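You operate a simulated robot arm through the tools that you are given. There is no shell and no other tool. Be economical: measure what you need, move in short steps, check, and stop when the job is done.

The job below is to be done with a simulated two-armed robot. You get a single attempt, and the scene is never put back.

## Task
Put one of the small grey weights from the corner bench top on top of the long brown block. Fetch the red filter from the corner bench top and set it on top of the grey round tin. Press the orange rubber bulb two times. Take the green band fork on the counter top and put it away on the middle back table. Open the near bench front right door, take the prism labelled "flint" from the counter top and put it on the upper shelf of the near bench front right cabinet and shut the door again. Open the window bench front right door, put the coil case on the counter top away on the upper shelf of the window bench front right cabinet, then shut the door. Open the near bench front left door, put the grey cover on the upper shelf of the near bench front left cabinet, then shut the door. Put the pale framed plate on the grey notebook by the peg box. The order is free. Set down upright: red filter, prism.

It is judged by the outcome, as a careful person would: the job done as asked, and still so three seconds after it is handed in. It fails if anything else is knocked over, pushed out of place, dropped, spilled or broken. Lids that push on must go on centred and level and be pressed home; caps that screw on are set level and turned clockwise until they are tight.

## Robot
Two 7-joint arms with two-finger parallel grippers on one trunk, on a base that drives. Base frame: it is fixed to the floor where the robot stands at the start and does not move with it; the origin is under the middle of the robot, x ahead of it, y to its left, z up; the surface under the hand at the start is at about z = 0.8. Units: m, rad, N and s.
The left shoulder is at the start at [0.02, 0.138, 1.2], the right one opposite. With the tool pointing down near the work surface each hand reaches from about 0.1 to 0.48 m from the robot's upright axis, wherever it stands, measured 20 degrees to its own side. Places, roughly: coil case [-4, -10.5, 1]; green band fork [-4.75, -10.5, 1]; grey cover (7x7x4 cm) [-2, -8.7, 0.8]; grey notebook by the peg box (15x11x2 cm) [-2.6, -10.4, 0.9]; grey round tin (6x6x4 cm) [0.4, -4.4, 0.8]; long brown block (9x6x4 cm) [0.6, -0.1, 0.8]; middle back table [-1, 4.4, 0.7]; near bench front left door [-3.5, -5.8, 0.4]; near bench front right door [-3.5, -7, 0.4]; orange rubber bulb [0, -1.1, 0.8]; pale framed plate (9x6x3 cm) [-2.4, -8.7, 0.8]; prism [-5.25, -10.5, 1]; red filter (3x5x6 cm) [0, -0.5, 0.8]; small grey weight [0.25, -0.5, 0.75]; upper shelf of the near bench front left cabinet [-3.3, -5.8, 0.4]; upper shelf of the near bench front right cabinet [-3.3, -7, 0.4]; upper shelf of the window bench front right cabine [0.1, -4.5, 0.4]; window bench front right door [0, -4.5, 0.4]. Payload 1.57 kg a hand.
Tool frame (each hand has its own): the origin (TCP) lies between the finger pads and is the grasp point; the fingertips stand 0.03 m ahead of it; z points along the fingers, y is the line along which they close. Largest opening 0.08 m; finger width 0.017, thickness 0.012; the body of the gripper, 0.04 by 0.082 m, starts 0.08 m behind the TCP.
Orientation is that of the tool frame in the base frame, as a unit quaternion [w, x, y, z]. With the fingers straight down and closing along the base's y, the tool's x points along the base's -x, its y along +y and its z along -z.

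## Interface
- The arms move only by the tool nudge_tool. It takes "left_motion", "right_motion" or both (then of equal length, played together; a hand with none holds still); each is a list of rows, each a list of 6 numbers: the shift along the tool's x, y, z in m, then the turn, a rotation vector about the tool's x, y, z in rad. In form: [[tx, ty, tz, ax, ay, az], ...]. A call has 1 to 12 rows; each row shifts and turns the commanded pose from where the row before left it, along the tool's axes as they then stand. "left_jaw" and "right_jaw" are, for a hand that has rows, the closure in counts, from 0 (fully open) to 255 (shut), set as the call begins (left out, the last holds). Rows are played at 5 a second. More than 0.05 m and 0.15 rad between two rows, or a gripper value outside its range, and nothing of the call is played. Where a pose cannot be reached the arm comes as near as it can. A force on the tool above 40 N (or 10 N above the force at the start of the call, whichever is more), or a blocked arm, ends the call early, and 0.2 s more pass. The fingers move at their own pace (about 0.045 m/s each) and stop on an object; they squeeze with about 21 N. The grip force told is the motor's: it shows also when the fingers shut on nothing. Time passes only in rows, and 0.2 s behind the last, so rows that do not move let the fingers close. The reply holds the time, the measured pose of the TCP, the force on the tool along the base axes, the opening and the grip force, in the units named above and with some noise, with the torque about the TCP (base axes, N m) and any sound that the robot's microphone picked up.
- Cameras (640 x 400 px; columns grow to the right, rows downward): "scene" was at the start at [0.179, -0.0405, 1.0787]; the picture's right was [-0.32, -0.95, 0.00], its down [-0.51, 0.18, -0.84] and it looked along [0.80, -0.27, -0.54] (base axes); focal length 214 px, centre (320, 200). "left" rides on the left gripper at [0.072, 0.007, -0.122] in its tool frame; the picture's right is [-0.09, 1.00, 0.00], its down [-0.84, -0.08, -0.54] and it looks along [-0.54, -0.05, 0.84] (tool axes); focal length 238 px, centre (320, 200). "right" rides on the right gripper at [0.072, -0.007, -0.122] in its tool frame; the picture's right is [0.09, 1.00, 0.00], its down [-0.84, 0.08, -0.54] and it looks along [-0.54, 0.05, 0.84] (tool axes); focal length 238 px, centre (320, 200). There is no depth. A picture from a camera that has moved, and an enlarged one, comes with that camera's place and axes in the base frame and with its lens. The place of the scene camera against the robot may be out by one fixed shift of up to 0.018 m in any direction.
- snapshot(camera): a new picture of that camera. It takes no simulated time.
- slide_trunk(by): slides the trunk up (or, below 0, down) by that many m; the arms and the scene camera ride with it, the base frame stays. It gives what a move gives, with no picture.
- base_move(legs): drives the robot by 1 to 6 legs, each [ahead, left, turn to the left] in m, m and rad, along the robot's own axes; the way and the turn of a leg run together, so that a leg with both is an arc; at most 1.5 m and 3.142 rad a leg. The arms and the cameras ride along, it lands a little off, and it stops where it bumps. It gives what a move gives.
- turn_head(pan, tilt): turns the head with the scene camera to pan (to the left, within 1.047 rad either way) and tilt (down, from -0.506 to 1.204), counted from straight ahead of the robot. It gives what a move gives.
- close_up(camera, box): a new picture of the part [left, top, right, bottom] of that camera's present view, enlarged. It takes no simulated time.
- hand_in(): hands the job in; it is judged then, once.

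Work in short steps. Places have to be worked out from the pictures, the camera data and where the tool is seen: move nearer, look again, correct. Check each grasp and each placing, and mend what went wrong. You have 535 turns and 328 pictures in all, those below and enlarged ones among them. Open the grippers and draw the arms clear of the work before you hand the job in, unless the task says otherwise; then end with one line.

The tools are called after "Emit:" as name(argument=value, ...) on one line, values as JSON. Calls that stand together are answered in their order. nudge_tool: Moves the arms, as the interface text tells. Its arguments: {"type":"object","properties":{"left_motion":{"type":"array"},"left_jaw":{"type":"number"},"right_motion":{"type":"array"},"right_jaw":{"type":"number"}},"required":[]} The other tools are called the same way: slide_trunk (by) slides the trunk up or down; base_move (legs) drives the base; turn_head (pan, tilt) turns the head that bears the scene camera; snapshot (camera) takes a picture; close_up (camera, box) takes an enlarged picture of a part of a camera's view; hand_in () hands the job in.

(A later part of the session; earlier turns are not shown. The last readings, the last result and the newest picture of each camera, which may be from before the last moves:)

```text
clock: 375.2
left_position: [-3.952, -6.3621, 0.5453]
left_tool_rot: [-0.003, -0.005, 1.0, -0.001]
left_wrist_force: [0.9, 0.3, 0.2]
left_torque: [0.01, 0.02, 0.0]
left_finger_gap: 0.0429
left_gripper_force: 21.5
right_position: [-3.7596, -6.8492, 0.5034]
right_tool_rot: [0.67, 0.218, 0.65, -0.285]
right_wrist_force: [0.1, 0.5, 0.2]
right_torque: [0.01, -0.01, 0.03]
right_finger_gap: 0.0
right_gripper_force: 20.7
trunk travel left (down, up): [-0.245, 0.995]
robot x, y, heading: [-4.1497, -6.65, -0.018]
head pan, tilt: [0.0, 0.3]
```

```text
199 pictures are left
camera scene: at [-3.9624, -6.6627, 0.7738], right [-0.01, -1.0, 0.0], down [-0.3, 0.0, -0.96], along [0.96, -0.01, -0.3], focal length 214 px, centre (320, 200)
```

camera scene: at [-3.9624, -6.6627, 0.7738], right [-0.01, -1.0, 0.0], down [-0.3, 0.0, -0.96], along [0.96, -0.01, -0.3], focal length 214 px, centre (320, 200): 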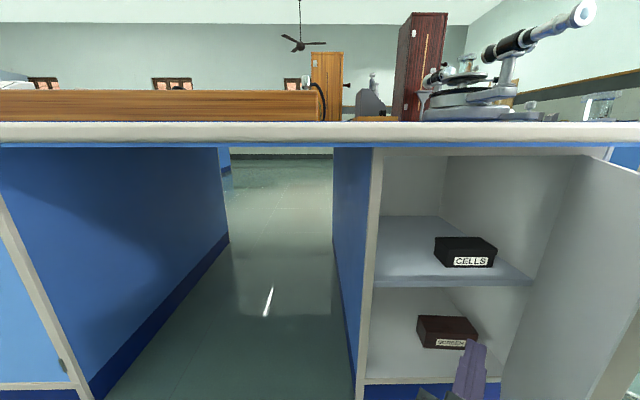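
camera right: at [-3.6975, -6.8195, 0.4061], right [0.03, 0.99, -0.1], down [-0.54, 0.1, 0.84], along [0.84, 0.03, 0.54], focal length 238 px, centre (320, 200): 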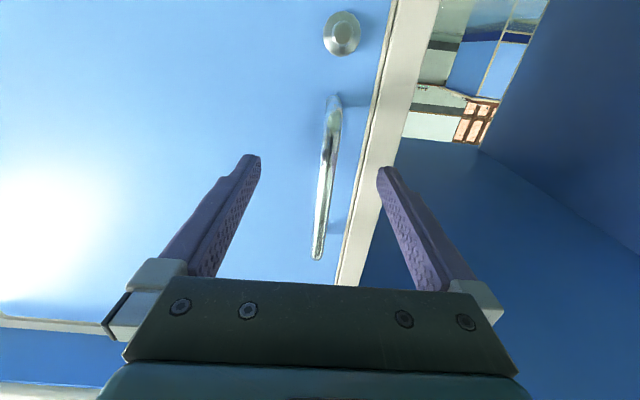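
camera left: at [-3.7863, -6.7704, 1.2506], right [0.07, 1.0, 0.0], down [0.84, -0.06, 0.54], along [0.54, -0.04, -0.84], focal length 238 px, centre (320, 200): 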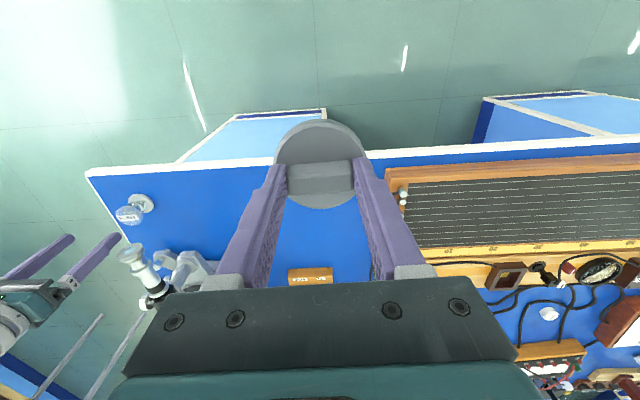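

The door is wide open; the shelf's left part is free (a CELLS box on the right). I now back off, raise the trunk, and set the right hand to a 45° pitch to fetch the prism.

Emit:
base_move(legs=[[-0.25, 0, 0.018]])

Emit:
slide_trunk(by=0.4)

Emit:
slide_trunk(by=0.15)

Emit:
nudge_tool(right_motion=[[0, 0, -0.03, -0.14, 0, 0], [0, 0, -0.03, -0.14, 0, 0], [0, 0, 0, -0.14, 0, 0], [0, 0, 0, -0.14, 0, 0], [0, 0, 0, -0.14, 0, 0], [0, 0, 0, 0, 0.13, 0], [0, 0, 0, 0, 0.13, 0], [0, 0, 0, 0, 0.13, 0], [0, 0, 0, 0, 0.13, 0], [0, 0, 0, 0, 0.13, 0], [0, 0, 0, 0, 0.13, 0], [0, 0, 0, 0, 0, 0]], right_jaw=0)

```text
clock: 377.1
left_position: [-4.2134, -6.3574, 0.5448]
left_tool_rot: [-0.002, -0.013, 1.0, 0.0]
left_wrist_force: [-0.6, -0.3, -0.7]
left_torque: [0.07, 0.01, -0.01]
left_finger_gap: 0.0428
left_gripper_force: 20.8
right_position: [-4.0149, -6.843, 0.5025]
right_tool_rot: [0.672, 0.214, 0.651, -0.279]
right_wrist_force: [-1.1, -0.3, -0.1]
right_torque: [0.01, 0.02, 0.05]
right_finger_gap: 0.0003
right_gripper_force: 21.0
trunk travel left (down, up): [-0.245, 0.995]
robot x, y, heading: [-4.4123, -6.6469, -0.002]
head pan, tilt: [0.0, 0.3]
```

```text
clock: 380.9
left_position: [-4.2141, -6.356, 0.9453]
left_tool_rot: [-0.003, -0.014, 1.0, -0.002]
left_wrist_force: [-0.1, 0.2, -0.3]
left_torque: [0.0, 0.02, 0.05]
left_finger_gap: 0.0429
left_gripper_force: 20.7
right_position: [-4.0152, -6.8429, 0.9032]
right_tool_rot: [0.672, 0.213, 0.651, -0.281]
right_wrist_force: [-0.9, -0.1, 0.7]
right_torque: [0.02, 0.03, 0.01]
right_finger_gap: 0.0001
right_gripper_force: 20.3
trunk travel left (down, up): [-0.645, 0.595]
robot x, y, heading: [-4.4089, -6.6495, 0.002]
head pan, tilt: [0.0, 0.3]
```

```text
clock: 382.7
left_position: [-4.2141, -6.3576, 1.0956]
left_tool_rot: [-0.002, -0.013, 1.0, -0.001]
left_wrist_force: [0.1, 0.0, -0.2]
left_torque: [0.01, 0.0, 0.02]
left_finger_gap: 0.0429
left_gripper_force: 21.0
right_position: [-4.0154, -6.842, 1.0534]
right_tool_rot: [0.672, 0.214, 0.65, -0.282]
right_wrist_force: [0.0, 0.3, 0.6]
right_torque: [0.0, 0.03, 0.0]
right_finger_gap: 0.0001
right_gripper_force: 22.1
trunk travel left (down, up): [-0.795, 0.445]
robot x, y, heading: [-4.4132, -6.6465, -0.001]
head pan, tilt: [0.0, 0.3]
```

```text
clock: 384.7
left_position: [-4.2139, -6.357, 1.0953]
left_tool_rot: [-0.003, -0.015, 1.0, -0.002]
left_wrist_force: [-0.1, 0.4, 0.8]
left_torque: [0.0, 0.0, 0.0]
left_finger_gap: 0.0431
left_gripper_force: 20.3
right_position: [-4.067, -6.8327, 1.0434]
right_tool_rot: [0.49, -0.083, 0.863, -0.086]
right_wrist_force: [0.9, 0.1, 0.3]
right_torque: [0.01, -0.05, -0.02]
right_finger_gap: 0.0798
right_gripper_force: 0.0
trunk travel left (down, up): [-0.795, 0.445]
robot x, y, heading: [-4.4117, -6.6429, -0.002]
head pan, tilt: [0.0, 0.3]
stopped in row 10 (right hand): the arm was blocked; the commanded pose is now the measured one
```

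The arm stopped short by a small rotation. I complete it to a clean 50° pitch with a small forward shift.

Emit:
nudge_tool(right_motion=[[0, 0, 0.02, -0.043, 0.08, 0.112], [0, 0, 0.02, -0.043, 0.08, 0.112], [0, 0, 0, 0, 0, 0]])

Emit:
base_move(legs=[[0, -0.27, 0], [0.28, 0, 0]])

Emit:
turn_head(pan=-0.4, tilt=0.6)

Emit:
snapshot(camera="scene")

Emit:
snapshot(camera="right")

```text
clock: 385.5
left_position: [-4.2149, -6.3562, 1.0963]
left_tool_rot: [-0.003, -0.013, 1.0, -0.001]
left_wrist_force: [-0.5, 0.4, 0.2]
left_torque: [0.01, 0.0, 0.0]
left_finger_gap: 0.0429
left_gripper_force: 21.1
right_position: [-4.0327, -6.831, 1.0227]
right_tool_rot: [0.422, 0.005, 0.907, 0.006]
right_wrist_force: [-0.3, -1.0, 0.1]
right_torque: [-0.04, 0.01, 0.01]
right_finger_gap: 0.08
right_gripper_force: 0.1
trunk travel left (down, up): [-0.795, 0.445]
robot x, y, heading: [-4.4086, -6.6487, -0.005]
head pan, tilt: [0.0, 0.3]
```

```text
clock: 389.0
left_position: [-3.9388, -6.6298, 1.0954]
left_tool_rot: [-0.003, -0.013, 1.0, -0.001]
left_wrist_force: [0.2, 0.2, -0.4]
left_torque: [-0.03, 0.02, -0.02]
left_finger_gap: 0.043
left_gripper_force: 21.0
right_position: [-3.7573, -7.1031, 1.0224]
right_tool_rot: [0.422, 0.004, 0.907, 0.004]
right_wrist_force: [-0.1, -0.4, -0.2]
right_torque: [-0.04, -0.02, -0.01]
right_finger_gap: 0.0802
right_gripper_force: 0.0
trunk travel left (down, up): [-0.795, 0.445]
robot x, y, heading: [-4.1308, -6.917, 0.002]
head pan, tilt: [0.0, 0.3]
```

```text
clock: 389.9
left_position: [-3.9376, -6.629, 1.0947]
left_tool_rot: [-0.003, -0.014, 1.0, 0.0]
left_wrist_force: [-0.2, -0.2, -0.4]
left_torque: [0.0, 0.0, -0.03]
left_finger_gap: 0.0429
left_gripper_force: 21.1
right_position: [-3.7565, -7.1033, 1.0214]
right_tool_rot: [0.422, 0.004, 0.907, 0.005]
right_wrist_force: [0.9, 0.3, 0.5]
right_torque: [0.0, 0.02, 0.01]
right_finger_gap: 0.0799
right_gripper_force: 0.0
trunk travel left (down, up): [-0.795, 0.445]
robot x, y, heading: [-4.1296, -6.9183, -0.002]
head pan, tilt: [-0.4, 0.6]
```

```text
198 pictures are left
camera scene: at [-3.9561, -6.9644, 1.2963], right [-0.39, -0.92, 0.0], down [-0.52, 0.22, -0.83], along [0.76, -0.32, -0.56], focal length 214 px, centre (320, 200)
```

scene: 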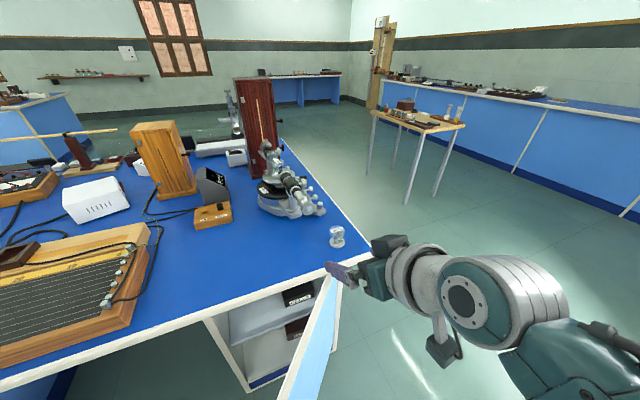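

```text
197 pictures are left
camera right: at [-3.8965, -7.1089, 1.0459], right [-0.06, 1.0, -0.06], down [0.13, 0.07, 0.99], along [0.99, 0.05, -0.13], focal length 238 px, centre (320, 200)
```

right: 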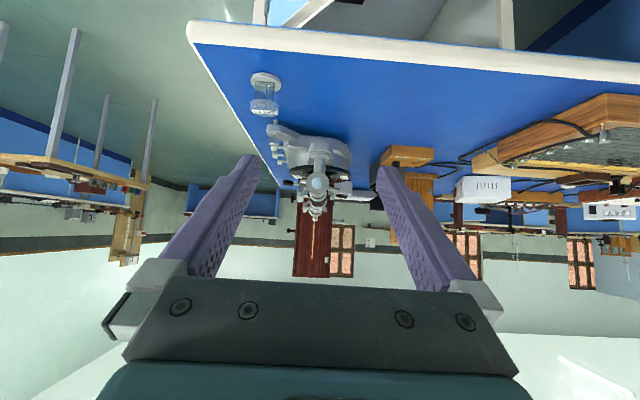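

The door stands only ~46° open, with its edge in my way. I go left, lower again, and push it further open from inside.

Emit:
base_move(legs=[[-0.05, 0, 0], [0, 0.36, 0]])

Emit:
slide_trunk(by=-0.4)

Emit:
slide_trunk(by=-0.1)

Emit:
turn_head(pan=-0.3, tilt=0.4)

Emit:
snapshot(camera="scene")

```text
clock: 392.7
left_position: [-3.9893, -6.266, 1.0948]
left_tool_rot: [-0.003, -0.014, 1.0, -0.001]
left_wrist_force: [0.0, -0.4, 0.4]
left_torque: [0.01, 0.02, 0.0]
left_finger_gap: 0.0432
left_gripper_force: 20.8
right_position: [-3.8095, -6.7409, 1.0222]
right_tool_rot: [0.422, 0.005, 0.907, 0.004]
right_wrist_force: [0.1, 0.1, -0.4]
right_torque: [-0.01, 0.0, -0.01]
right_finger_gap: 0.0798
right_gripper_force: 0.1
trunk travel left (down, up): [-0.795, 0.445]
robot x, y, heading: [-4.1824, -6.5565, 0.001]
head pan, tilt: [-0.4, 0.6]
```

```text
clock: 396.6
left_position: [-3.9894, -6.2665, 0.6951]
left_tool_rot: [-0.002, -0.013, 1.0, -0.002]
left_wrist_force: [0.5, 0.0, -0.1]
left_torque: [-0.02, 0.03, 0.03]
left_finger_gap: 0.0431
left_gripper_force: 20.7
right_position: [-3.8095, -6.74, 0.6218]
right_tool_rot: [0.421, 0.005, 0.907, 0.004]
right_wrist_force: [0.4, 0.4, 0.9]
right_torque: [0.0, 0.03, 0.02]
right_finger_gap: 0.0799
right_gripper_force: 0.0
trunk travel left (down, up): [-0.395, 0.845]
robot x, y, heading: [-4.1839, -6.5584, 0.006]
head pan, tilt: [-0.4, 0.6]
```

```text
clock: 397.9
left_position: [-3.9898, -6.266, 0.5958]
left_tool_rot: [-0.003, -0.014, 1.0, -0.003]
left_wrist_force: [-0.4, 0.5, -0.1]
left_torque: [0.04, 0.01, 0.0]
left_finger_gap: 0.043
left_gripper_force: 21.0
right_position: [-3.8084, -6.7401, 0.5215]
right_tool_rot: [0.423, 0.005, 0.906, 0.004]
right_wrist_force: [0.5, 0.1, -0.4]
right_torque: [-0.01, 0.01, 0.01]
right_finger_gap: 0.0799
right_gripper_force: 0.0
trunk travel left (down, up): [-0.295, 0.945]
robot x, y, heading: [-4.1799, -6.5575, 0.001]
head pan, tilt: [-0.4, 0.6]
```

```text
clock: 398.6
left_position: [-3.9899, -6.266, 0.5957]
left_tool_rot: [-0.002, -0.012, 1.0, -0.002]
left_wrist_force: [-0.2, -1.1, 0.1]
left_torque: [-0.03, 0.0, 0.0]
left_finger_gap: 0.043
left_gripper_force: 21.2
right_position: [-3.8098, -6.74, 0.5222]
right_tool_rot: [0.421, 0.005, 0.907, 0.004]
right_wrist_force: [0.3, 0.0, 0.3]
right_torque: [-0.01, 0.03, 0.0]
right_finger_gap: 0.0799
right_gripper_force: 0.0
trunk travel left (down, up): [-0.295, 0.945]
robot x, y, heading: [-4.1846, -6.5593, 0.007]
head pan, tilt: [-0.3, 0.4]
```

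```text
196 pictures are left
camera scene: at [-4.001, -6.5946, 0.8144], right [-0.29, -0.96, 0.0], down [-0.37, 0.12, -0.92], along [0.88, -0.27, -0.39], focal length 214 px, centre (320, 200)
```

scene: 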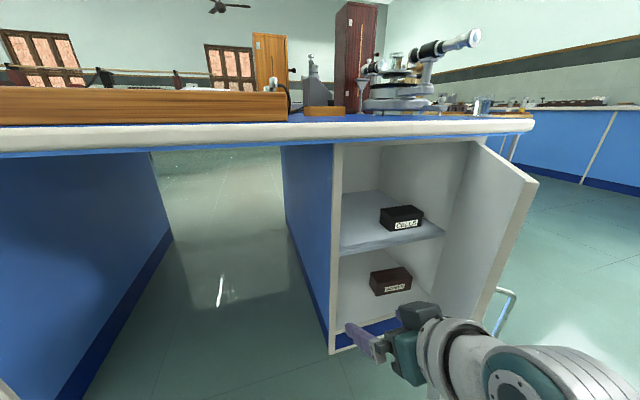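

I close the jaws and strafe right in short legs to push the door's inner face.

Emit:
nudge_tool(right_motion=[[0, 0, 0, 0, 0, 0], [0, 0, 0, 0, 0, 0]], right_jaw=255)

Emit:
base_move(legs=[[0, -0.17, 0], [0, -0.04, 0], [0, -0.04, 0], [0, -0.04, 0], [0, -0.05, 0], [0, -0.05, 0]])

Emit:
snapshot(camera="scene")

```text
clock: 399.2
left_position: [-3.9885, -6.2658, 0.596]
left_tool_rot: [-0.003, -0.013, 1.0, -0.002]
left_wrist_force: [-0.6, -0.6, -0.9]
left_torque: [0.02, -0.02, 0.01]
left_finger_gap: 0.0432
left_gripper_force: 21.4
right_position: [-3.8099, -6.7406, 0.5217]
right_tool_rot: [0.421, 0.005, 0.907, 0.004]
right_wrist_force: [0.1, -0.3, 0.1]
right_torque: [-0.02, -0.04, 0.01]
right_finger_gap: 0.028
right_gripper_force: 0.0
trunk travel left (down, up): [-0.295, 0.945]
robot x, y, heading: [-4.1841, -6.5553, -0.001]
head pan, tilt: [-0.3, 0.4]
```

```text
clock: 401.1
left_position: [-3.9938, -6.4466, 0.5942]
left_tool_rot: [-0.005, -0.014, 1.0, 0.0]
left_wrist_force: [-0.1, 0.1, 1.0]
left_torque: [0.0, 0.02, 0.03]
left_finger_gap: 0.0427
left_gripper_force: 20.8
right_position: [-3.8133, -6.9149, 0.5203]
right_tool_rot: [0.421, 0.002, 0.907, 0.009]
right_wrist_force: [-13.0, 10.4, 6.9]
right_torque: [-1.08, -0.7, -0.76]
right_finger_gap: 0.0001
right_gripper_force: 21.7
trunk travel left (down, up): [-0.295, 0.945]
robot x, y, heading: [-4.1827, -6.7371, 0.001]
head pan, tilt: [-0.3, 0.4]
stopped in leg 2: the robot was blocked; the commanded pose is now the measured one
```

```text
195 pictures are left
camera scene: at [-4.0048, -6.7757, 0.8137], right [-0.29, -0.96, 0.0], down [-0.38, 0.12, -0.92], along [0.88, -0.27, -0.39], focal length 214 px, centre (320, 200)
```

scene: 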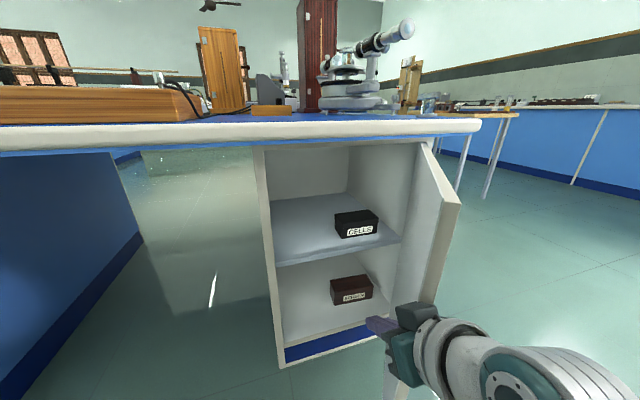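

The contact is on the edge's end face. I move left and 0.12 deeper, so the push lands on the inner face, then push right with a slight pull back along the arc.

Emit:
base_move(legs=[[0, 0.06, 0], [0.12, 0, 0]])

Emit:
base_move(legs=[[0, -0.07, 0], [-0.02, -0.05, 0], [-0.02, -0.05, 0], [-0.03, -0.05, 0], [-0.03, -0.05, 0]])

Emit:
snapshot(camera="scene")

```text
clock: 402.9
left_position: [-3.8725, -6.3883, 0.5949]
left_tool_rot: [-0.003, -0.016, 1.0, -0.001]
left_wrist_force: [-0.1, 0.3, -0.4]
left_torque: [0.01, 0.02, 0.03]
left_finger_gap: 0.0434
left_gripper_force: 21.1
right_position: [-3.69, -6.8593, 0.5227]
right_tool_rot: [0.423, -0.001, 0.906, 0.008]
right_wrist_force: [-0.4, -0.1, -0.1]
right_torque: [0.02, 0.03, 0.02]
right_finger_gap: 0.0
right_gripper_force: 21.5
trunk travel left (down, up): [-0.295, 0.945]
robot x, y, heading: [-4.0674, -6.6803, 0.008]
head pan, tilt: [-0.3, 0.4]
```

```text
clock: 406.1
left_position: [-3.9699, -6.6604, 0.5958]
left_tool_rot: [-0.003, -0.015, 1.0, -0.001]
left_wrist_force: [-0.1, 0.4, -0.7]
left_torque: [0.03, 0.02, 0.02]
left_finger_gap: 0.0429
left_gripper_force: 21.3
right_position: [-3.7879, -7.1315, 0.5233]
right_tool_rot: [0.423, 0.0, 0.906, 0.008]
right_wrist_force: [0.0, 0.7, 0.0]
right_torque: [0.0, 0.02, 0.0]
right_finger_gap: 0.0
right_gripper_force: 20.9
trunk travel left (down, up): [-0.295, 0.945]
robot x, y, heading: [-4.1648, -6.9528, 0.004]
head pan, tilt: [-0.3, 0.4]
```

```text
194 pictures are left
camera scene: at [-3.9803, -6.9895, 0.8144], right [-0.29, -0.96, 0.0], down [-0.37, 0.11, -0.92], along [0.88, -0.27, -0.39], focal length 214 px, centre (320, 200)
```

scene: 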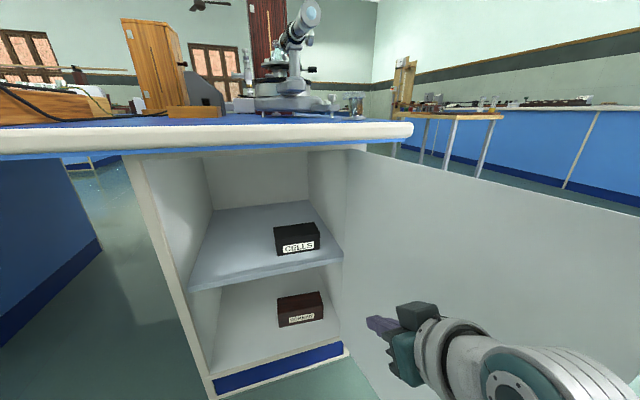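

The door is now fully open. I raise the trunk, open the jaws, and go for the prism on the bench.

Emit:
base_move(legs=[[-0.08, 0.03, 0]])

Emit:
slide_trunk(by=0.4)

Emit:
slide_trunk(by=0.08)

Emit:
nudge_tool(right_motion=[[0, 0, 0, 0, 0, 0], [0, 0, 0, 0, 0, 0], [0, 0, 0, 0, 0, 0], [0, 0, 0, 0, 0, 0], [0, 0, 0, 0, 0, 0]], right_jaw=0)

Emit:
base_move(legs=[[0.2, -0.06, 0]])

Emit:
snapshot(camera="right")

Emit:
turn_head(pan=-0.5, tilt=0.7)

Emit:
snapshot(camera="scene")

```text
clock: 407.2
left_position: [-4.0484, -6.6311, 0.5949]
left_tool_rot: [-0.003, -0.015, 1.0, -0.001]
left_wrist_force: [-0.4, -0.2, 0.3]
left_torque: [0.01, 0.01, 0.02]
left_finger_gap: 0.043
left_gripper_force: 21.2
right_position: [-3.8666, -7.1012, 0.5218]
right_tool_rot: [0.423, 0.001, 0.906, 0.007]
right_wrist_force: [-0.1, 0.5, -0.6]
right_torque: [0.0, -0.02, -0.03]
right_finger_gap: 0.0
right_gripper_force: 20.7
trunk travel left (down, up): [-0.295, 0.945]
robot x, y, heading: [-4.2408, -6.9247, 0.005]
head pan, tilt: [-0.3, 0.4]
```

```text
clock: 411.0
left_position: [-4.048, -6.6306, 0.9955]
left_tool_rot: [-0.003, -0.014, 1.0, -0.001]
left_wrist_force: [-0.2, -0.4, -1.3]
left_torque: [-0.01, -0.01, -0.03]
left_finger_gap: 0.0427
left_gripper_force: 21.1
right_position: [-3.8658, -7.1016, 0.9229]
right_tool_rot: [0.423, 0.001, 0.906, 0.007]
right_wrist_force: [-0.3, -0.3, 0.0]
right_torque: [0.01, -0.01, 0.0]
right_finger_gap: 0.0
right_gripper_force: 20.9
trunk travel left (down, up): [-0.695, 0.545]
robot x, y, heading: [-4.2416, -6.9257, 0.006]
head pan, tilt: [-0.3, 0.4]
```

```text
clock: 412.2
left_position: [-4.0488, -6.6317, 1.0749]
left_tool_rot: [-0.003, -0.014, 1.0, 0.0]
left_wrist_force: [0.6, -0.5, -0.8]
left_torque: [-0.03, 0.01, -0.01]
left_finger_gap: 0.0431
left_gripper_force: 20.8
right_position: [-3.8661, -7.101, 1.003]
right_tool_rot: [0.423, 0.001, 0.906, 0.007]
right_wrist_force: [0.4, -0.2, -0.5]
right_torque: [0.04, -0.01, 0.0]
right_finger_gap: 0.0001
right_gripper_force: 20.8
trunk travel left (down, up): [-0.775, 0.465]
robot x, y, heading: [-4.2411, -6.9207, -0.0]
head pan, tilt: [-0.3, 0.4]
```

```text
clock: 413.4
left_position: [-4.0478, -6.6305, 1.0754]
left_tool_rot: [-0.002, -0.015, 1.0, -0.001]
left_wrist_force: [0.6, 0.1, -1.1]
left_torque: [-0.02, -0.03, -0.01]
left_finger_gap: 0.0431
left_gripper_force: 21.0
right_position: [-3.8661, -7.1019, 1.0031]
right_tool_rot: [0.423, -0.001, 0.906, 0.009]
right_wrist_force: [-0.3, 0.2, 1.0]
right_torque: [-0.01, -0.02, 0.01]
right_finger_gap: 0.08
right_gripper_force: 0.0
trunk travel left (down, up): [-0.775, 0.465]
robot x, y, heading: [-4.2433, -6.9227, 0.006]
head pan, tilt: [-0.3, 0.4]
```

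```text
clock: 415.0
left_position: [-3.8533, -6.6907, 1.0769]
left_tool_rot: [-0.003, -0.016, 1.0, 0.0]
left_wrist_force: [0.1, 0.1, 1.0]
left_torque: [0.01, -0.03, 0.03]
left_finger_gap: 0.0433
left_gripper_force: 20.7
right_position: [-3.6709, -7.1605, 1.0019]
right_tool_rot: [0.423, 0.0, 0.906, 0.008]
right_wrist_force: [0.0, 0.5, 1.0]
right_torque: [-0.01, -0.02, 0.0]
right_finger_gap: 0.0798
right_gripper_force: 0.0
trunk travel left (down, up): [-0.775, 0.465]
robot x, y, heading: [-4.0445, -6.9771, 0.007]
head pan, tilt: [-0.3, 0.4]
```

```text
193 pictures are left
camera right: at [-3.8096, -7.1681, 1.0266], right [-0.07, 1.0, -0.06], down [0.12, 0.06, 0.99], along [0.99, 0.06, -0.13], focal length 238 px, centre (320, 200)
```

right: 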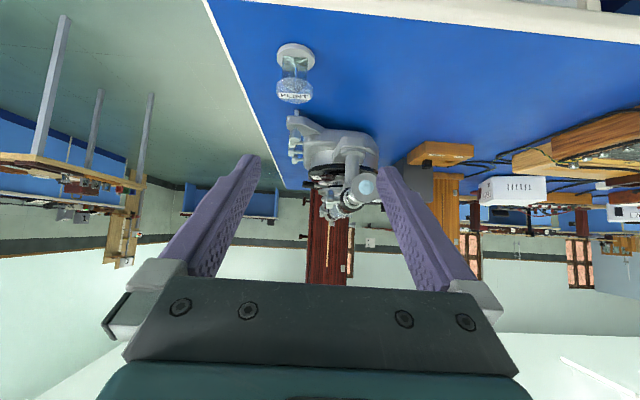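

```text
clock: 415.8
left_position: [-3.8537, -6.6904, 1.0744]
left_tool_rot: [-0.002, -0.015, 1.0, -0.001]
left_wrist_force: [0.1, -0.1, 0.5]
left_torque: [-0.03, 0.0, 0.0]
left_finger_gap: 0.0431
left_gripper_force: 20.6
right_position: [-3.6711, -7.1604, 1.0027]
right_tool_rot: [0.423, 0.001, 0.906, 0.007]
right_wrist_force: [0.4, 0.4, 0.2]
right_torque: [0.04, -0.02, 0.02]
right_finger_gap: 0.0803
right_gripper_force: 0.0
trunk travel left (down, up): [-0.775, 0.465]
robot x, y, heading: [-4.0496, -6.9776, 0.008]
head pan, tilt: [-0.499, 0.7]
```

```text
192 pictures are left
camera scene: at [-3.8771, -7.0329, 1.2676], right [-0.47, -0.88, 0.0], down [-0.57, 0.3, -0.77], along [0.67, -0.36, -0.64], focal length 214 px, centre (320, 200)
```

scene: 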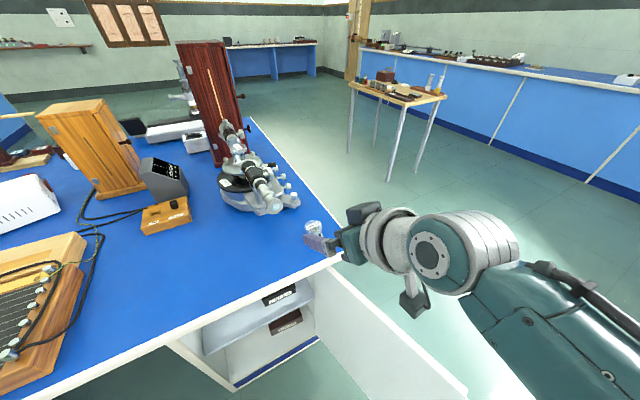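

The prism shows at (-3.533, -7.189). I drive 0.12 forward, then bring the pitched hand onto its approach line.

Emit:
base_move(legs=[[0.12, 0, -0.006]])

Emit:
nudge_tool(right_motion=[[0.03, -0.01, 0, 0, 0, 0], [0.03, -0.01, 0, 0, 0, 0], [0.03, -0.008, 0, 0, 0, 0], [0.022, 0, 0, 0, 0, 0], [0, 0, 0.02, 0, 0, 0], [0, 0, 0, 0, 0, 0]])

Emit:
snapshot(camera="right")

```text
clock: 417.1
left_position: [-3.7318, -6.692, 1.075]
left_tool_rot: [-0.004, -0.012, 1.0, 0.0]
left_wrist_force: [0.2, 1.1, -0.7]
left_torque: [0.02, -0.01, 0.01]
left_finger_gap: 0.0431
left_gripper_force: 21.0
right_position: [-3.5511, -7.1629, 1.0019]
right_tool_rot: [0.423, 0.003, 0.906, 0.007]
right_wrist_force: [0.9, -0.2, 0.4]
right_torque: [-0.02, 0.01, 0.01]
right_finger_gap: 0.0798
right_gripper_force: 0.1
trunk travel left (down, up): [-0.775, 0.465]
robot x, y, heading: [-3.9324, -6.9795, -0.005]
head pan, tilt: [-0.499, 0.7]
```

```text
clock: 418.5
left_position: [-3.7318, -6.6921, 1.0747]
left_tool_rot: [-0.002, -0.012, 1.0, -0.001]
left_wrist_force: [0.3, 0.3, -0.3]
left_torque: [-0.02, -0.02, 0.08]
left_finger_gap: 0.0431
left_gripper_force: 21.0
right_position: [-3.6093, -7.191, 0.904]
right_tool_rot: [0.423, 0.003, 0.906, 0.006]
right_wrist_force: [0.3, 0.4, 0.0]
right_torque: [-0.03, -0.04, 0.0]
right_finger_gap: 0.0802
right_gripper_force: 0.0
trunk travel left (down, up): [-0.775, 0.465]
robot x, y, heading: [-3.9276, -6.9791, -0.003]
head pan, tilt: [-0.499, 0.7]
```

```text
191 pictures are left
camera right: at [-3.7481, -7.1972, 0.9275], right [-0.06, 1.0, -0.06], down [0.12, 0.06, 0.99], along [0.99, 0.05, -0.13], focal length 238 px, centre (320, 200)
```

right: 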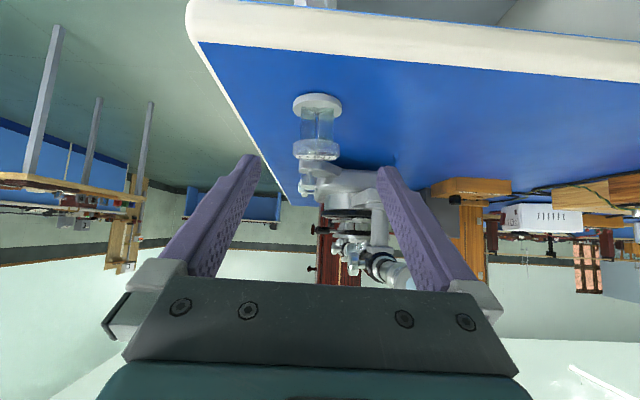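

Aligned. I advance along the tool axis 0.09 and look.

Emit:
nudge_tool(right_motion=[[0, 0, 0.03, 0, 0, 0], [0, -0.002, 0.03, 0, 0, 0], [0, 0, 0.025, 0, 0, 0], [0, 0, 0, 0, 0, 0]])

Emit:
snapshot(camera="right")

Emit:
close_up(camera="scene", box=[250, 180, 390, 290])

```text
clock: 419.5
left_position: [-3.73, -6.6923, 1.0744]
left_tool_rot: [-0.002, -0.013, 1.0, -0.001]
left_wrist_force: [-0.5, 0.6, 0.1]
left_torque: [0.02, -0.01, 0.03]
left_finger_gap: 0.0429
left_gripper_force: 21.0
right_position: [-3.543, -7.1899, 0.8498]
right_tool_rot: [0.424, 0.004, 0.906, 0.006]
right_wrist_force: [0.3, 0.0, 0.2]
right_torque: [0.0, 0.05, 0.0]
right_finger_gap: 0.08
right_gripper_force: 0.2
trunk travel left (down, up): [-0.775, 0.465]
robot x, y, heading: [-3.9263, -6.9798, -0.003]
head pan, tilt: [-0.499, 0.7]
```

```text
190 pictures are left
camera right: at [-3.682, -7.1969, 0.8733], right [-0.06, 1.0, -0.06], down [0.12, 0.06, 0.99], along [0.99, 0.05, -0.12], focal length 238 px, centre (320, 200)
```

right: 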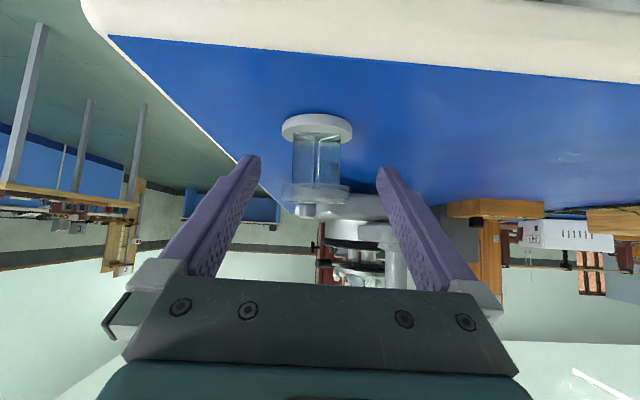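

```text
3.64 times, centred on (320, 235) of scene
camera zoom: at [-3.7575, -7.0341, 1.2677], right [-0.48, -0.88, 0.0], down [-0.56, 0.31, -0.77], along [0.67, -0.37, -0.64], focal length 780 px, centre (320, 73)
```

zoom: 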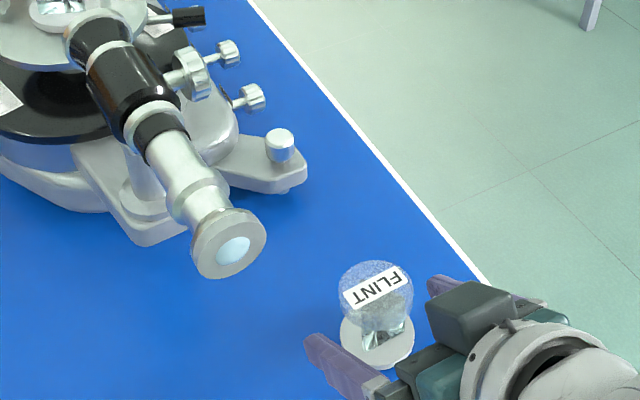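

I advance 12 mm more and close.

Emit:
nudge_tool(right_motion=[[0, 0, 0.012, 0, 0, 0], [0, 0, 0, 0, 0, 0]])

Emit:
nudge_tool(right_motion=[[0, 0, 0, 0, 0, 0], [0, 0, 0, 0, 0, 0], [0, 0, 0, 0, 0, 0], [0, 0, 0, 0, 0, 0]], right_jaw=255)

Emit:
slide_trunk(by=0.06)

Emit:
snapshot(camera="right")

```text
clock: 420.1
left_position: [-3.7311, -6.6922, 1.076]
left_tool_rot: [-0.003, -0.013, 1.0, -0.001]
left_wrist_force: [0.5, 0.1, 0.1]
left_torque: [0.0, -0.01, 0.01]
left_finger_gap: 0.0428
left_gripper_force: 21.3
right_position: [-3.5434, -7.1908, 0.8491]
right_tool_rot: [0.423, 0.003, 0.906, 0.007]
right_wrist_force: [-0.4, -0.1, -0.2]
right_torque: [0.02, 0.04, -0.03]
right_finger_gap: 0.0799
right_gripper_force: 0.1
right hand out of reach, approached as far as the arm can: row 1
trunk travel left (down, up): [-0.775, 0.465]
robot x, y, heading: [-3.9281, -6.983, -0.001]
head pan, tilt: [-0.499, 0.7]
```

```text
clock: 421.1
left_position: [-3.7318, -6.6915, 1.0751]
left_tool_rot: [-0.003, -0.013, 1.0, -0.001]
left_wrist_force: [0.9, 0.0, -0.3]
left_torque: [-0.01, -0.03, -0.03]
left_finger_gap: 0.0428
left_gripper_force: 21.2
right_position: [-3.544, -7.1904, 0.8487]
right_tool_rot: [0.423, 0.003, 0.906, 0.007]
right_wrist_force: [0.4, 0.6, -1.6]
right_torque: [0.02, 0.03, 0.01]
right_finger_gap: 0.0317
right_gripper_force: 21.3
trunk travel left (down, up): [-0.775, 0.465]
robot x, y, heading: [-3.926, -6.981, -0.002]
head pan, tilt: [-0.499, 0.7]
```

```text
clock: 422.1
left_position: [-3.7314, -6.6917, 1.1351]
left_tool_rot: [-0.004, -0.012, 1.0, -0.001]
left_wrist_force: [0.6, -0.4, 0.1]
left_torque: [-0.01, -0.04, 0.02]
left_finger_gap: 0.0429
left_gripper_force: 21.4
right_position: [-3.5439, -7.1903, 0.909]
right_tool_rot: [0.422, 0.003, 0.906, 0.007]
right_wrist_force: [0.1, 0.6, -1.2]
right_torque: [0.0, 0.03, 0.01]
right_finger_gap: 0.0317
right_gripper_force: 21.0
trunk travel left (down, up): [-0.835, 0.405]
robot x, y, heading: [-3.9236, -6.9843, 0.002]
head pan, tilt: [-0.499, 0.7]
```

```text
188 pictures are left
camera right: at [-3.6829, -7.1968, 0.933], right [-0.06, 1.0, -0.06], down [0.12, 0.06, 0.99], along [0.99, 0.05, -0.13], focal length 238 px, centre (320, 200)
```

right: 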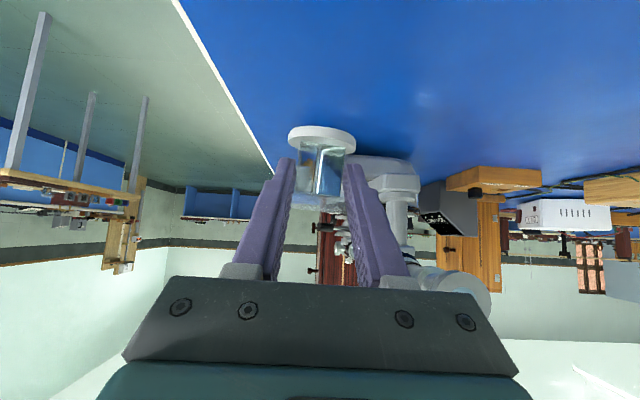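

The prism is held at mid-body, upright. I back away, move left to the cabinet's free side, lower the trunk, and raise the hand to shelf height.

Emit:
base_move(legs=[[-0.38, 0, 0], [0, 0.29, 0]])

Emit:
slide_trunk(by=-0.4)

Emit:
slide_trunk(by=-0.135)

Emit:
nudge_tool(right_motion=[[-0.0255, 0, -0.0215, 0, 0, 0], [-0.0255, 0, -0.0215, 0, 0, 0], [-0.0255, 0, -0.0215, 0, 0, 0], [-0.0255, 0, -0.0215, 0, 0, 0], [0, 0, 0, 0, 0, 0]])

Emit:
turn_head(pan=-0.2, tilt=0.5)

Emit:
snapshot(camera="scene")

```text
clock: 426.1
left_position: [-4.1039, -6.3956, 1.136]
left_tool_rot: [-0.004, -0.01, 1.0, -0.001]
left_wrist_force: [0.0, 0.4, -0.1]
left_torque: [0.01, 0.03, -0.02]
left_finger_gap: 0.0431
left_gripper_force: 21.2
right_position: [-3.9177, -6.8963, 0.9106]
right_tool_rot: [0.423, 0.005, 0.906, 0.006]
right_wrist_force: [0.3, -0.1, -0.1]
right_torque: [0.01, 0.03, -0.04]
right_finger_gap: 0.0314
right_gripper_force: 21.0
trunk travel left (down, up): [-0.835, 0.405]
robot x, y, heading: [-4.3005, -6.6846, -0.006]
head pan, tilt: [-0.499, 0.7]
```

```text
clock: 429.9
left_position: [-4.1028, -6.3951, 0.7347]
left_tool_rot: [-0.003, -0.01, 1.0, -0.001]
left_wrist_force: [0.0, 0.2, -0.2]
left_torque: [-0.03, 0.02, 0.03]
left_finger_gap: 0.0429
left_gripper_force: 21.7
right_position: [-3.9173, -6.8947, 0.5105]
right_tool_rot: [0.423, 0.005, 0.906, 0.006]
right_wrist_force: [0.5, -0.4, -1.4]
right_torque: [-0.03, 0.04, -0.01]
right_finger_gap: 0.0314
right_gripper_force: 20.9
trunk travel left (down, up): [-0.435, 0.805]
robot x, y, heading: [-4.2984, -6.6839, -0.006]
head pan, tilt: [-0.499, 0.7]
```

```text
clock: 431.5
left_position: [-4.1027, -6.3966, 0.599]
left_tool_rot: [-0.004, -0.011, 1.0, -0.001]
left_wrist_force: [-0.2, 0.1, -0.4]
left_torque: [0.0, 0.03, -0.01]
left_finger_gap: 0.043
left_gripper_force: 20.7
right_position: [-3.9181, -6.8953, 0.3737]
right_tool_rot: [0.423, 0.005, 0.906, 0.006]
right_wrist_force: [0.0, -0.1, -1.3]
right_torque: [0.02, 0.04, -0.01]
right_finger_gap: 0.0318
right_gripper_force: 21.0
trunk travel left (down, up): [-0.3, 0.94]
robot x, y, heading: [-4.303, -6.685, -0.003]
head pan, tilt: [-0.499, 0.7]
```

```text
clock: 432.7
left_position: [-4.1041, -6.397, 0.6002]
left_tool_rot: [-0.005, -0.01, 1.0, -0.001]
left_wrist_force: [0.8, -0.1, 0.1]
left_torque: [0.0, -0.01, 0.02]
left_finger_gap: 0.0428
left_gripper_force: 21.1
right_position: [-3.9166, -6.8962, 0.508]
right_tool_rot: [0.422, 0.004, 0.907, 0.006]
right_wrist_force: [-0.2, -0.1, -1.3]
right_torque: [0.03, 0.04, -0.01]
right_finger_gap: 0.0316
right_gripper_force: 21.2
trunk travel left (down, up): [-0.3, 0.94]
robot x, y, heading: [-4.3016, -6.6819, -0.002]
head pan, tilt: [-0.499, 0.7]
```

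```text
clock: 433.5
left_position: [-4.1047, -6.3964, 0.6002]
left_tool_rot: [-0.003, -0.01, 1.0, -0.001]
left_wrist_force: [-0.4, 0.4, -0.5]
left_torque: [0.02, -0.03, 0.0]
left_finger_gap: 0.0431
left_gripper_force: 21.1
right_position: [-3.9149, -6.8962, 0.5092]
right_tool_rot: [0.423, 0.004, 0.906, 0.006]
right_wrist_force: [0.4, 0.0, -1.5]
right_torque: [0.01, 0.03, 0.0]
right_finger_gap: 0.0313
right_gripper_force: 21.4
trunk travel left (down, up): [-0.3, 0.94]
robot x, y, heading: [-4.2965, -6.6837, -0.006]
head pan, tilt: [-0.201, 0.499]
```

```text
187 pictures are left
camera scene: at [-4.1164, -6.7157, 0.8102], right [-0.2, -0.98, 0.0], down [-0.47, 0.1, -0.88], along [0.86, -0.18, -0.48], focal length 214 px, centre (320, 200)
```

scene: 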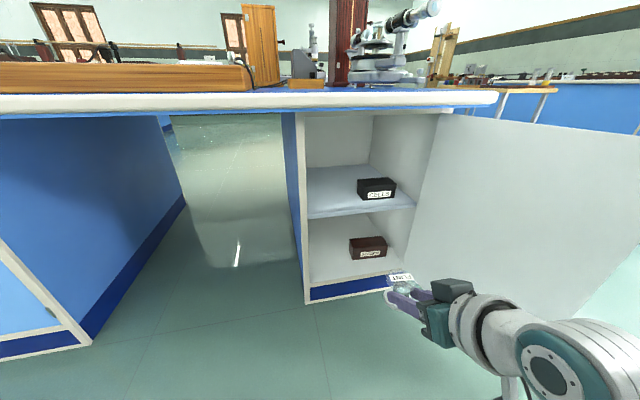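

The shelf (z≈0.41) and the CELLS box (y<-7.01) are clear; I aim for y≈-6.90. I drive 0.40 forward.

Emit:
base_move(legs=[[0.39, 0, 0.004]])

Emit:
snapshot(camera="right")

Emit:
snapshot(camera="scene")

```text
clock: 436.0
left_position: [-3.7089, -6.3985, 0.6005]
left_tool_rot: [-0.004, -0.011, 1.0, -0.001]
left_wrist_force: [-0.9, -1.5, -0.4]
left_torque: [0.02, 0.01, 0.0]
left_finger_gap: 0.0429
left_gripper_force: 21.4
right_position: [-3.5204, -6.8988, 0.5082]
right_tool_rot: [0.422, 0.006, 0.907, 0.005]
right_wrist_force: [0.4, 0.2, -0.2]
right_torque: [-0.03, 0.07, -0.03]
right_finger_gap: 0.0315
right_gripper_force: 20.7
trunk travel left (down, up): [-0.3, 0.94]
robot x, y, heading: [-3.9012, -6.6839, -0.006]
head pan, tilt: [-0.201, 0.499]
```

```text
186 pictures are left
camera right: at [-3.6586, -6.9043, 0.5329], right [-0.06, 1.0, -0.06], down [0.12, 0.06, 0.99], along [0.99, 0.05, -0.13], focal length 238 px, centre (320, 200)
```

right: 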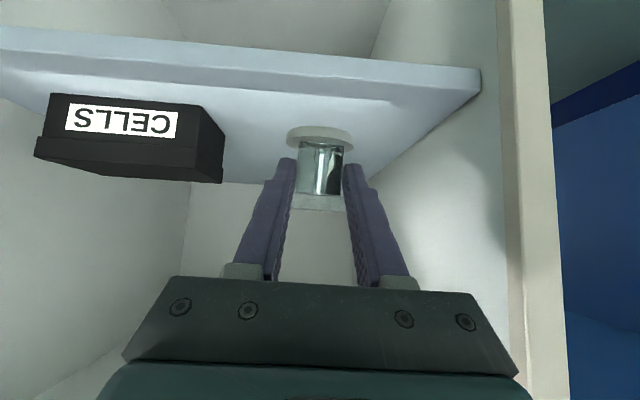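

```text
185 pictures are left
camera scene: at [-3.7202, -6.7174, 0.8103], right [-0.2, -0.98, 0.0], down [-0.47, 0.1, -0.88], along [0.86, -0.18, -0.48], focal length 214 px, centre (320, 200)
```

scene: 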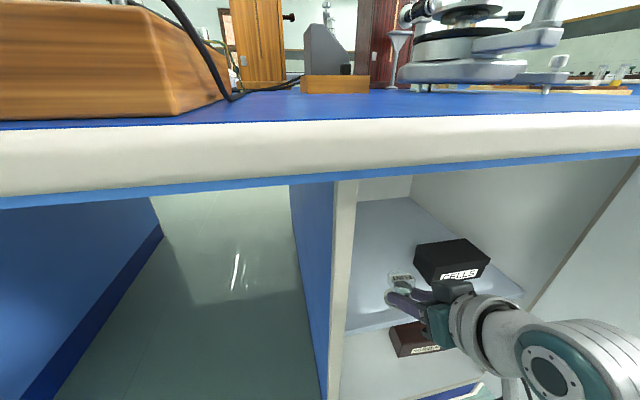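

The prism is at the shelf's mouth. I extend 8.5 cm inward, then lower.

Emit:
nudge_tool(right_motion=[[-0.0182, 0, 0.0217, 0, 0, 0], [-0.0182, 0, 0.0217, 0, 0, 0], [-0.0182, 0, 0.0217, 0, 0, 0], [0, 0, 0, 0, 0, 0]])

Emit:
nudge_tool(right_motion=[[0.0153, 0, 0.0129, 0, 0, 0], [0.0122, 0, 0.0103, 0, 0, 0], [0, 0, 0, 0, 0, 0]])

Emit:
snapshot(camera="right")

```text
clock: 437.0
left_position: [-3.7095, -6.3976, 0.6009]
left_tool_rot: [-0.003, -0.011, 1.0, 0.0]
left_wrist_force: [-0.6, -0.2, -0.6]
left_torque: [-0.01, -0.02, -0.01]
left_finger_gap: 0.0429
left_gripper_force: 21.3
right_position: [-3.4338, -6.8994, 0.5092]
right_tool_rot: [0.422, 0.004, 0.907, 0.006]
right_wrist_force: [0.0, -0.9, -1.0]
right_torque: [0.01, 0.06, -0.01]
right_finger_gap: 0.0312
right_gripper_force: 21.1
trunk travel left (down, up): [-0.3, 0.94]
robot x, y, heading: [-3.9039, -6.6851, -0.007]
head pan, tilt: [-0.201, 0.499]
```

```text
clock: 437.8
left_position: [-3.7074, -6.3965, 0.5985]
left_tool_rot: [-0.004, -0.01, 1.0, -0.001]
left_wrist_force: [-0.3, 0.5, 0.5]
left_torque: [-0.02, -0.01, 0.01]
left_finger_gap: 0.0432
left_gripper_force: 21.3
right_position: [-3.4327, -6.8966, 0.4735]
right_tool_rot: [0.422, 0.005, 0.907, 0.006]
right_wrist_force: [-0.1, 0.5, -1.4]
right_torque: [-0.01, 0.04, -0.04]
right_finger_gap: 0.0314
right_gripper_force: 20.7
trunk travel left (down, up): [-0.3, 0.94]
robot x, y, heading: [-3.8981, -6.6882, -0.006]
head pan, tilt: [-0.201, 0.499]
```

```text
184 pictures are left
camera right: at [-3.5724, -6.9042, 0.4978], right [-0.06, 1.0, -0.06], down [0.12, 0.06, 0.99], along [0.99, 0.05, -0.13], focal length 238 px, centre (320, 200)
```

right: 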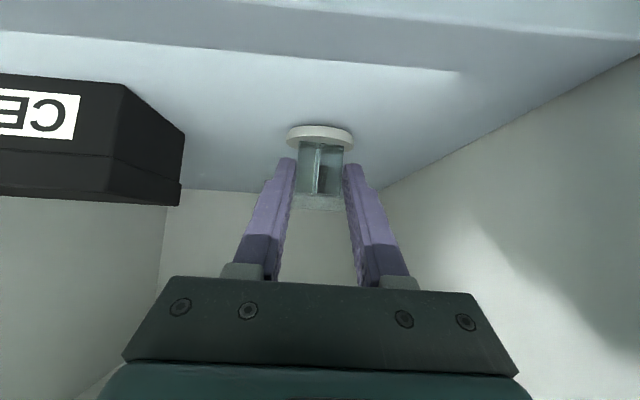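

Good clearance. I lower in small steps until contact with the shelf.

Emit:
nudge_tool(right_motion=[[0.0038, 0, 0.0032, 0, 0, 0], [0.0038, 0, 0.0032, 0, 0, 0], [0, 0, 0, 0, 0, 0]])

Emit:
nudge_tool(right_motion=[[0.0023, 0, 0.0019, 0, 0, 0], [0.0023, 0, 0.0019, 0, 0, 0], [0, 0, 0, 0, 0, 0]])

```text
clock: 438.6
left_position: [-3.7053, -6.399, 0.5997]
left_tool_rot: [-0.002, -0.009, 1.0, -0.002]
left_wrist_force: [0.3, -0.9, -0.5]
left_torque: [-0.03, 0.0, 0.0]
left_finger_gap: 0.0432
left_gripper_force: 20.6
right_position: [-3.4285, -6.8985, 0.4655]
right_tool_rot: [0.426, 0.003, 0.905, 0.006]
right_wrist_force: [0.5, -0.1, 17.8]
right_torque: [-0.19, -0.63, -0.12]
right_finger_gap: 0.0314
right_gripper_force: 20.9
trunk travel left (down, up): [-0.3, 0.94]
robot x, y, heading: [-3.905, -6.6875, -0.006]
head pan, tilt: [-0.201, 0.499]
```

```text
clock: 439.4
left_position: [-3.7058, -6.3983, 0.601]
left_tool_rot: [-0.002, -0.01, 1.0, -0.001]
left_wrist_force: [0.1, 0.1, -0.8]
left_torque: [0.02, 0.01, 0.01]
left_finger_gap: 0.0434
left_gripper_force: 21.2
right_position: [-3.4296, -6.8984, 0.458]
right_tool_rot: [0.424, 0.005, 0.906, 0.005]
right_wrist_force: [1.5, 1.7, 13.9]
right_torque: [0.03, -0.53, 0.08]
right_finger_gap: 0.0305
right_gripper_force: 20.5
trunk travel left (down, up): [-0.3, 0.94]
robot x, y, heading: [-3.9035, -6.6903, -0.006]
head pan, tilt: [-0.201, 0.499]
```

Contact on the shelf. I open the jaws and look before withdrawing.

Emit:
nudge_tool(right_motion=[[0, 0, 0, 0, 0, 0], [0, 0, 0, 0, 0, 0], [0, 0, 0, 0, 0, 0]], right_jaw=60)

Emit:
snapshot(camera="right")

```text
clock: 440.2
left_position: [-3.7066, -6.3966, 0.5998]
left_tool_rot: [-0.004, -0.01, 1.0, -0.001]
left_wrist_force: [-0.4, 0.0, -0.9]
left_torque: [0.03, 0.0, -0.01]
left_finger_gap: 0.0431
left_gripper_force: 20.9
right_position: [-3.4342, -6.8975, 0.4562]
right_tool_rot: [0.421, 0.005, 0.907, 0.006]
right_wrist_force: [-0.1, 2.5, 4.8]
right_torque: [-0.07, -0.08, 0.04]
right_finger_gap: 0.0595
right_gripper_force: 0.0
trunk travel left (down, up): [-0.3, 0.94]
robot x, y, heading: [-3.9026, -6.6864, -0.007]
head pan, tilt: [-0.201, 0.499]
```

```text
183 pictures are left
camera right: at [-3.5729, -6.9031, 0.4804], right [-0.06, 1.0, -0.06], down [0.13, 0.06, 0.99], along [0.99, 0.05, -0.13], focal length 238 px, centre (320, 200)
```

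right: 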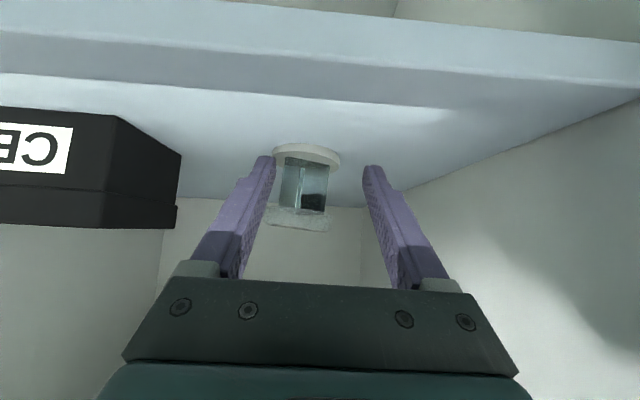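

The prism leans slightly against one finger; I open fully so it settles.

Emit:
nudge_tool(right_motion=[[0, -0.004, 0, 0, 0, 0], [0, 0, 0, 0, 0, 0], [0, 0, 0, 0, 0, 0]], right_jaw=0)

Emit:
close_up(camera="right", box=[220, 100, 420, 260])

```text
clock: 441.0
left_position: [-3.7084, -6.3983, 0.5993]
left_tool_rot: [-0.004, -0.011, 1.0, -0.001]
left_wrist_force: [-0.4, 0.5, -0.1]
left_torque: [0.0, 0.0, 0.0]
left_finger_gap: 0.043
left_gripper_force: 20.6
right_position: [-3.4338, -6.9013, 0.4565]
right_tool_rot: [0.422, 0.006, 0.907, 0.004]
right_wrist_force: [-0.2, -0.3, 0.7]
right_torque: [-0.02, 0.02, 0.01]
right_finger_gap: 0.08
right_gripper_force: 0.0
trunk travel left (down, up): [-0.3, 0.94]
robot x, y, heading: [-3.904, -6.6843, -0.007]
head pan, tilt: [-0.201, 0.499]
```

```text
2.50 times, centred on (320, 180) of right
camera zoom: at [-3.5733, -6.9076, 0.4809], right [-0.06, 1.0, -0.06], down [0.12, 0.06, 0.99], along [0.99, 0.05, -0.13], focal length 596 px, centre (320, 250)
```

zoom: 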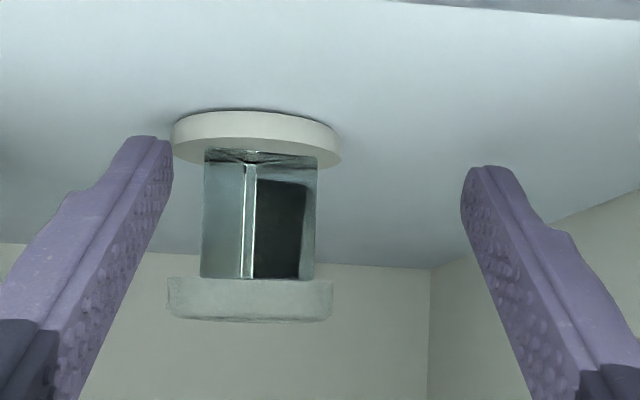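

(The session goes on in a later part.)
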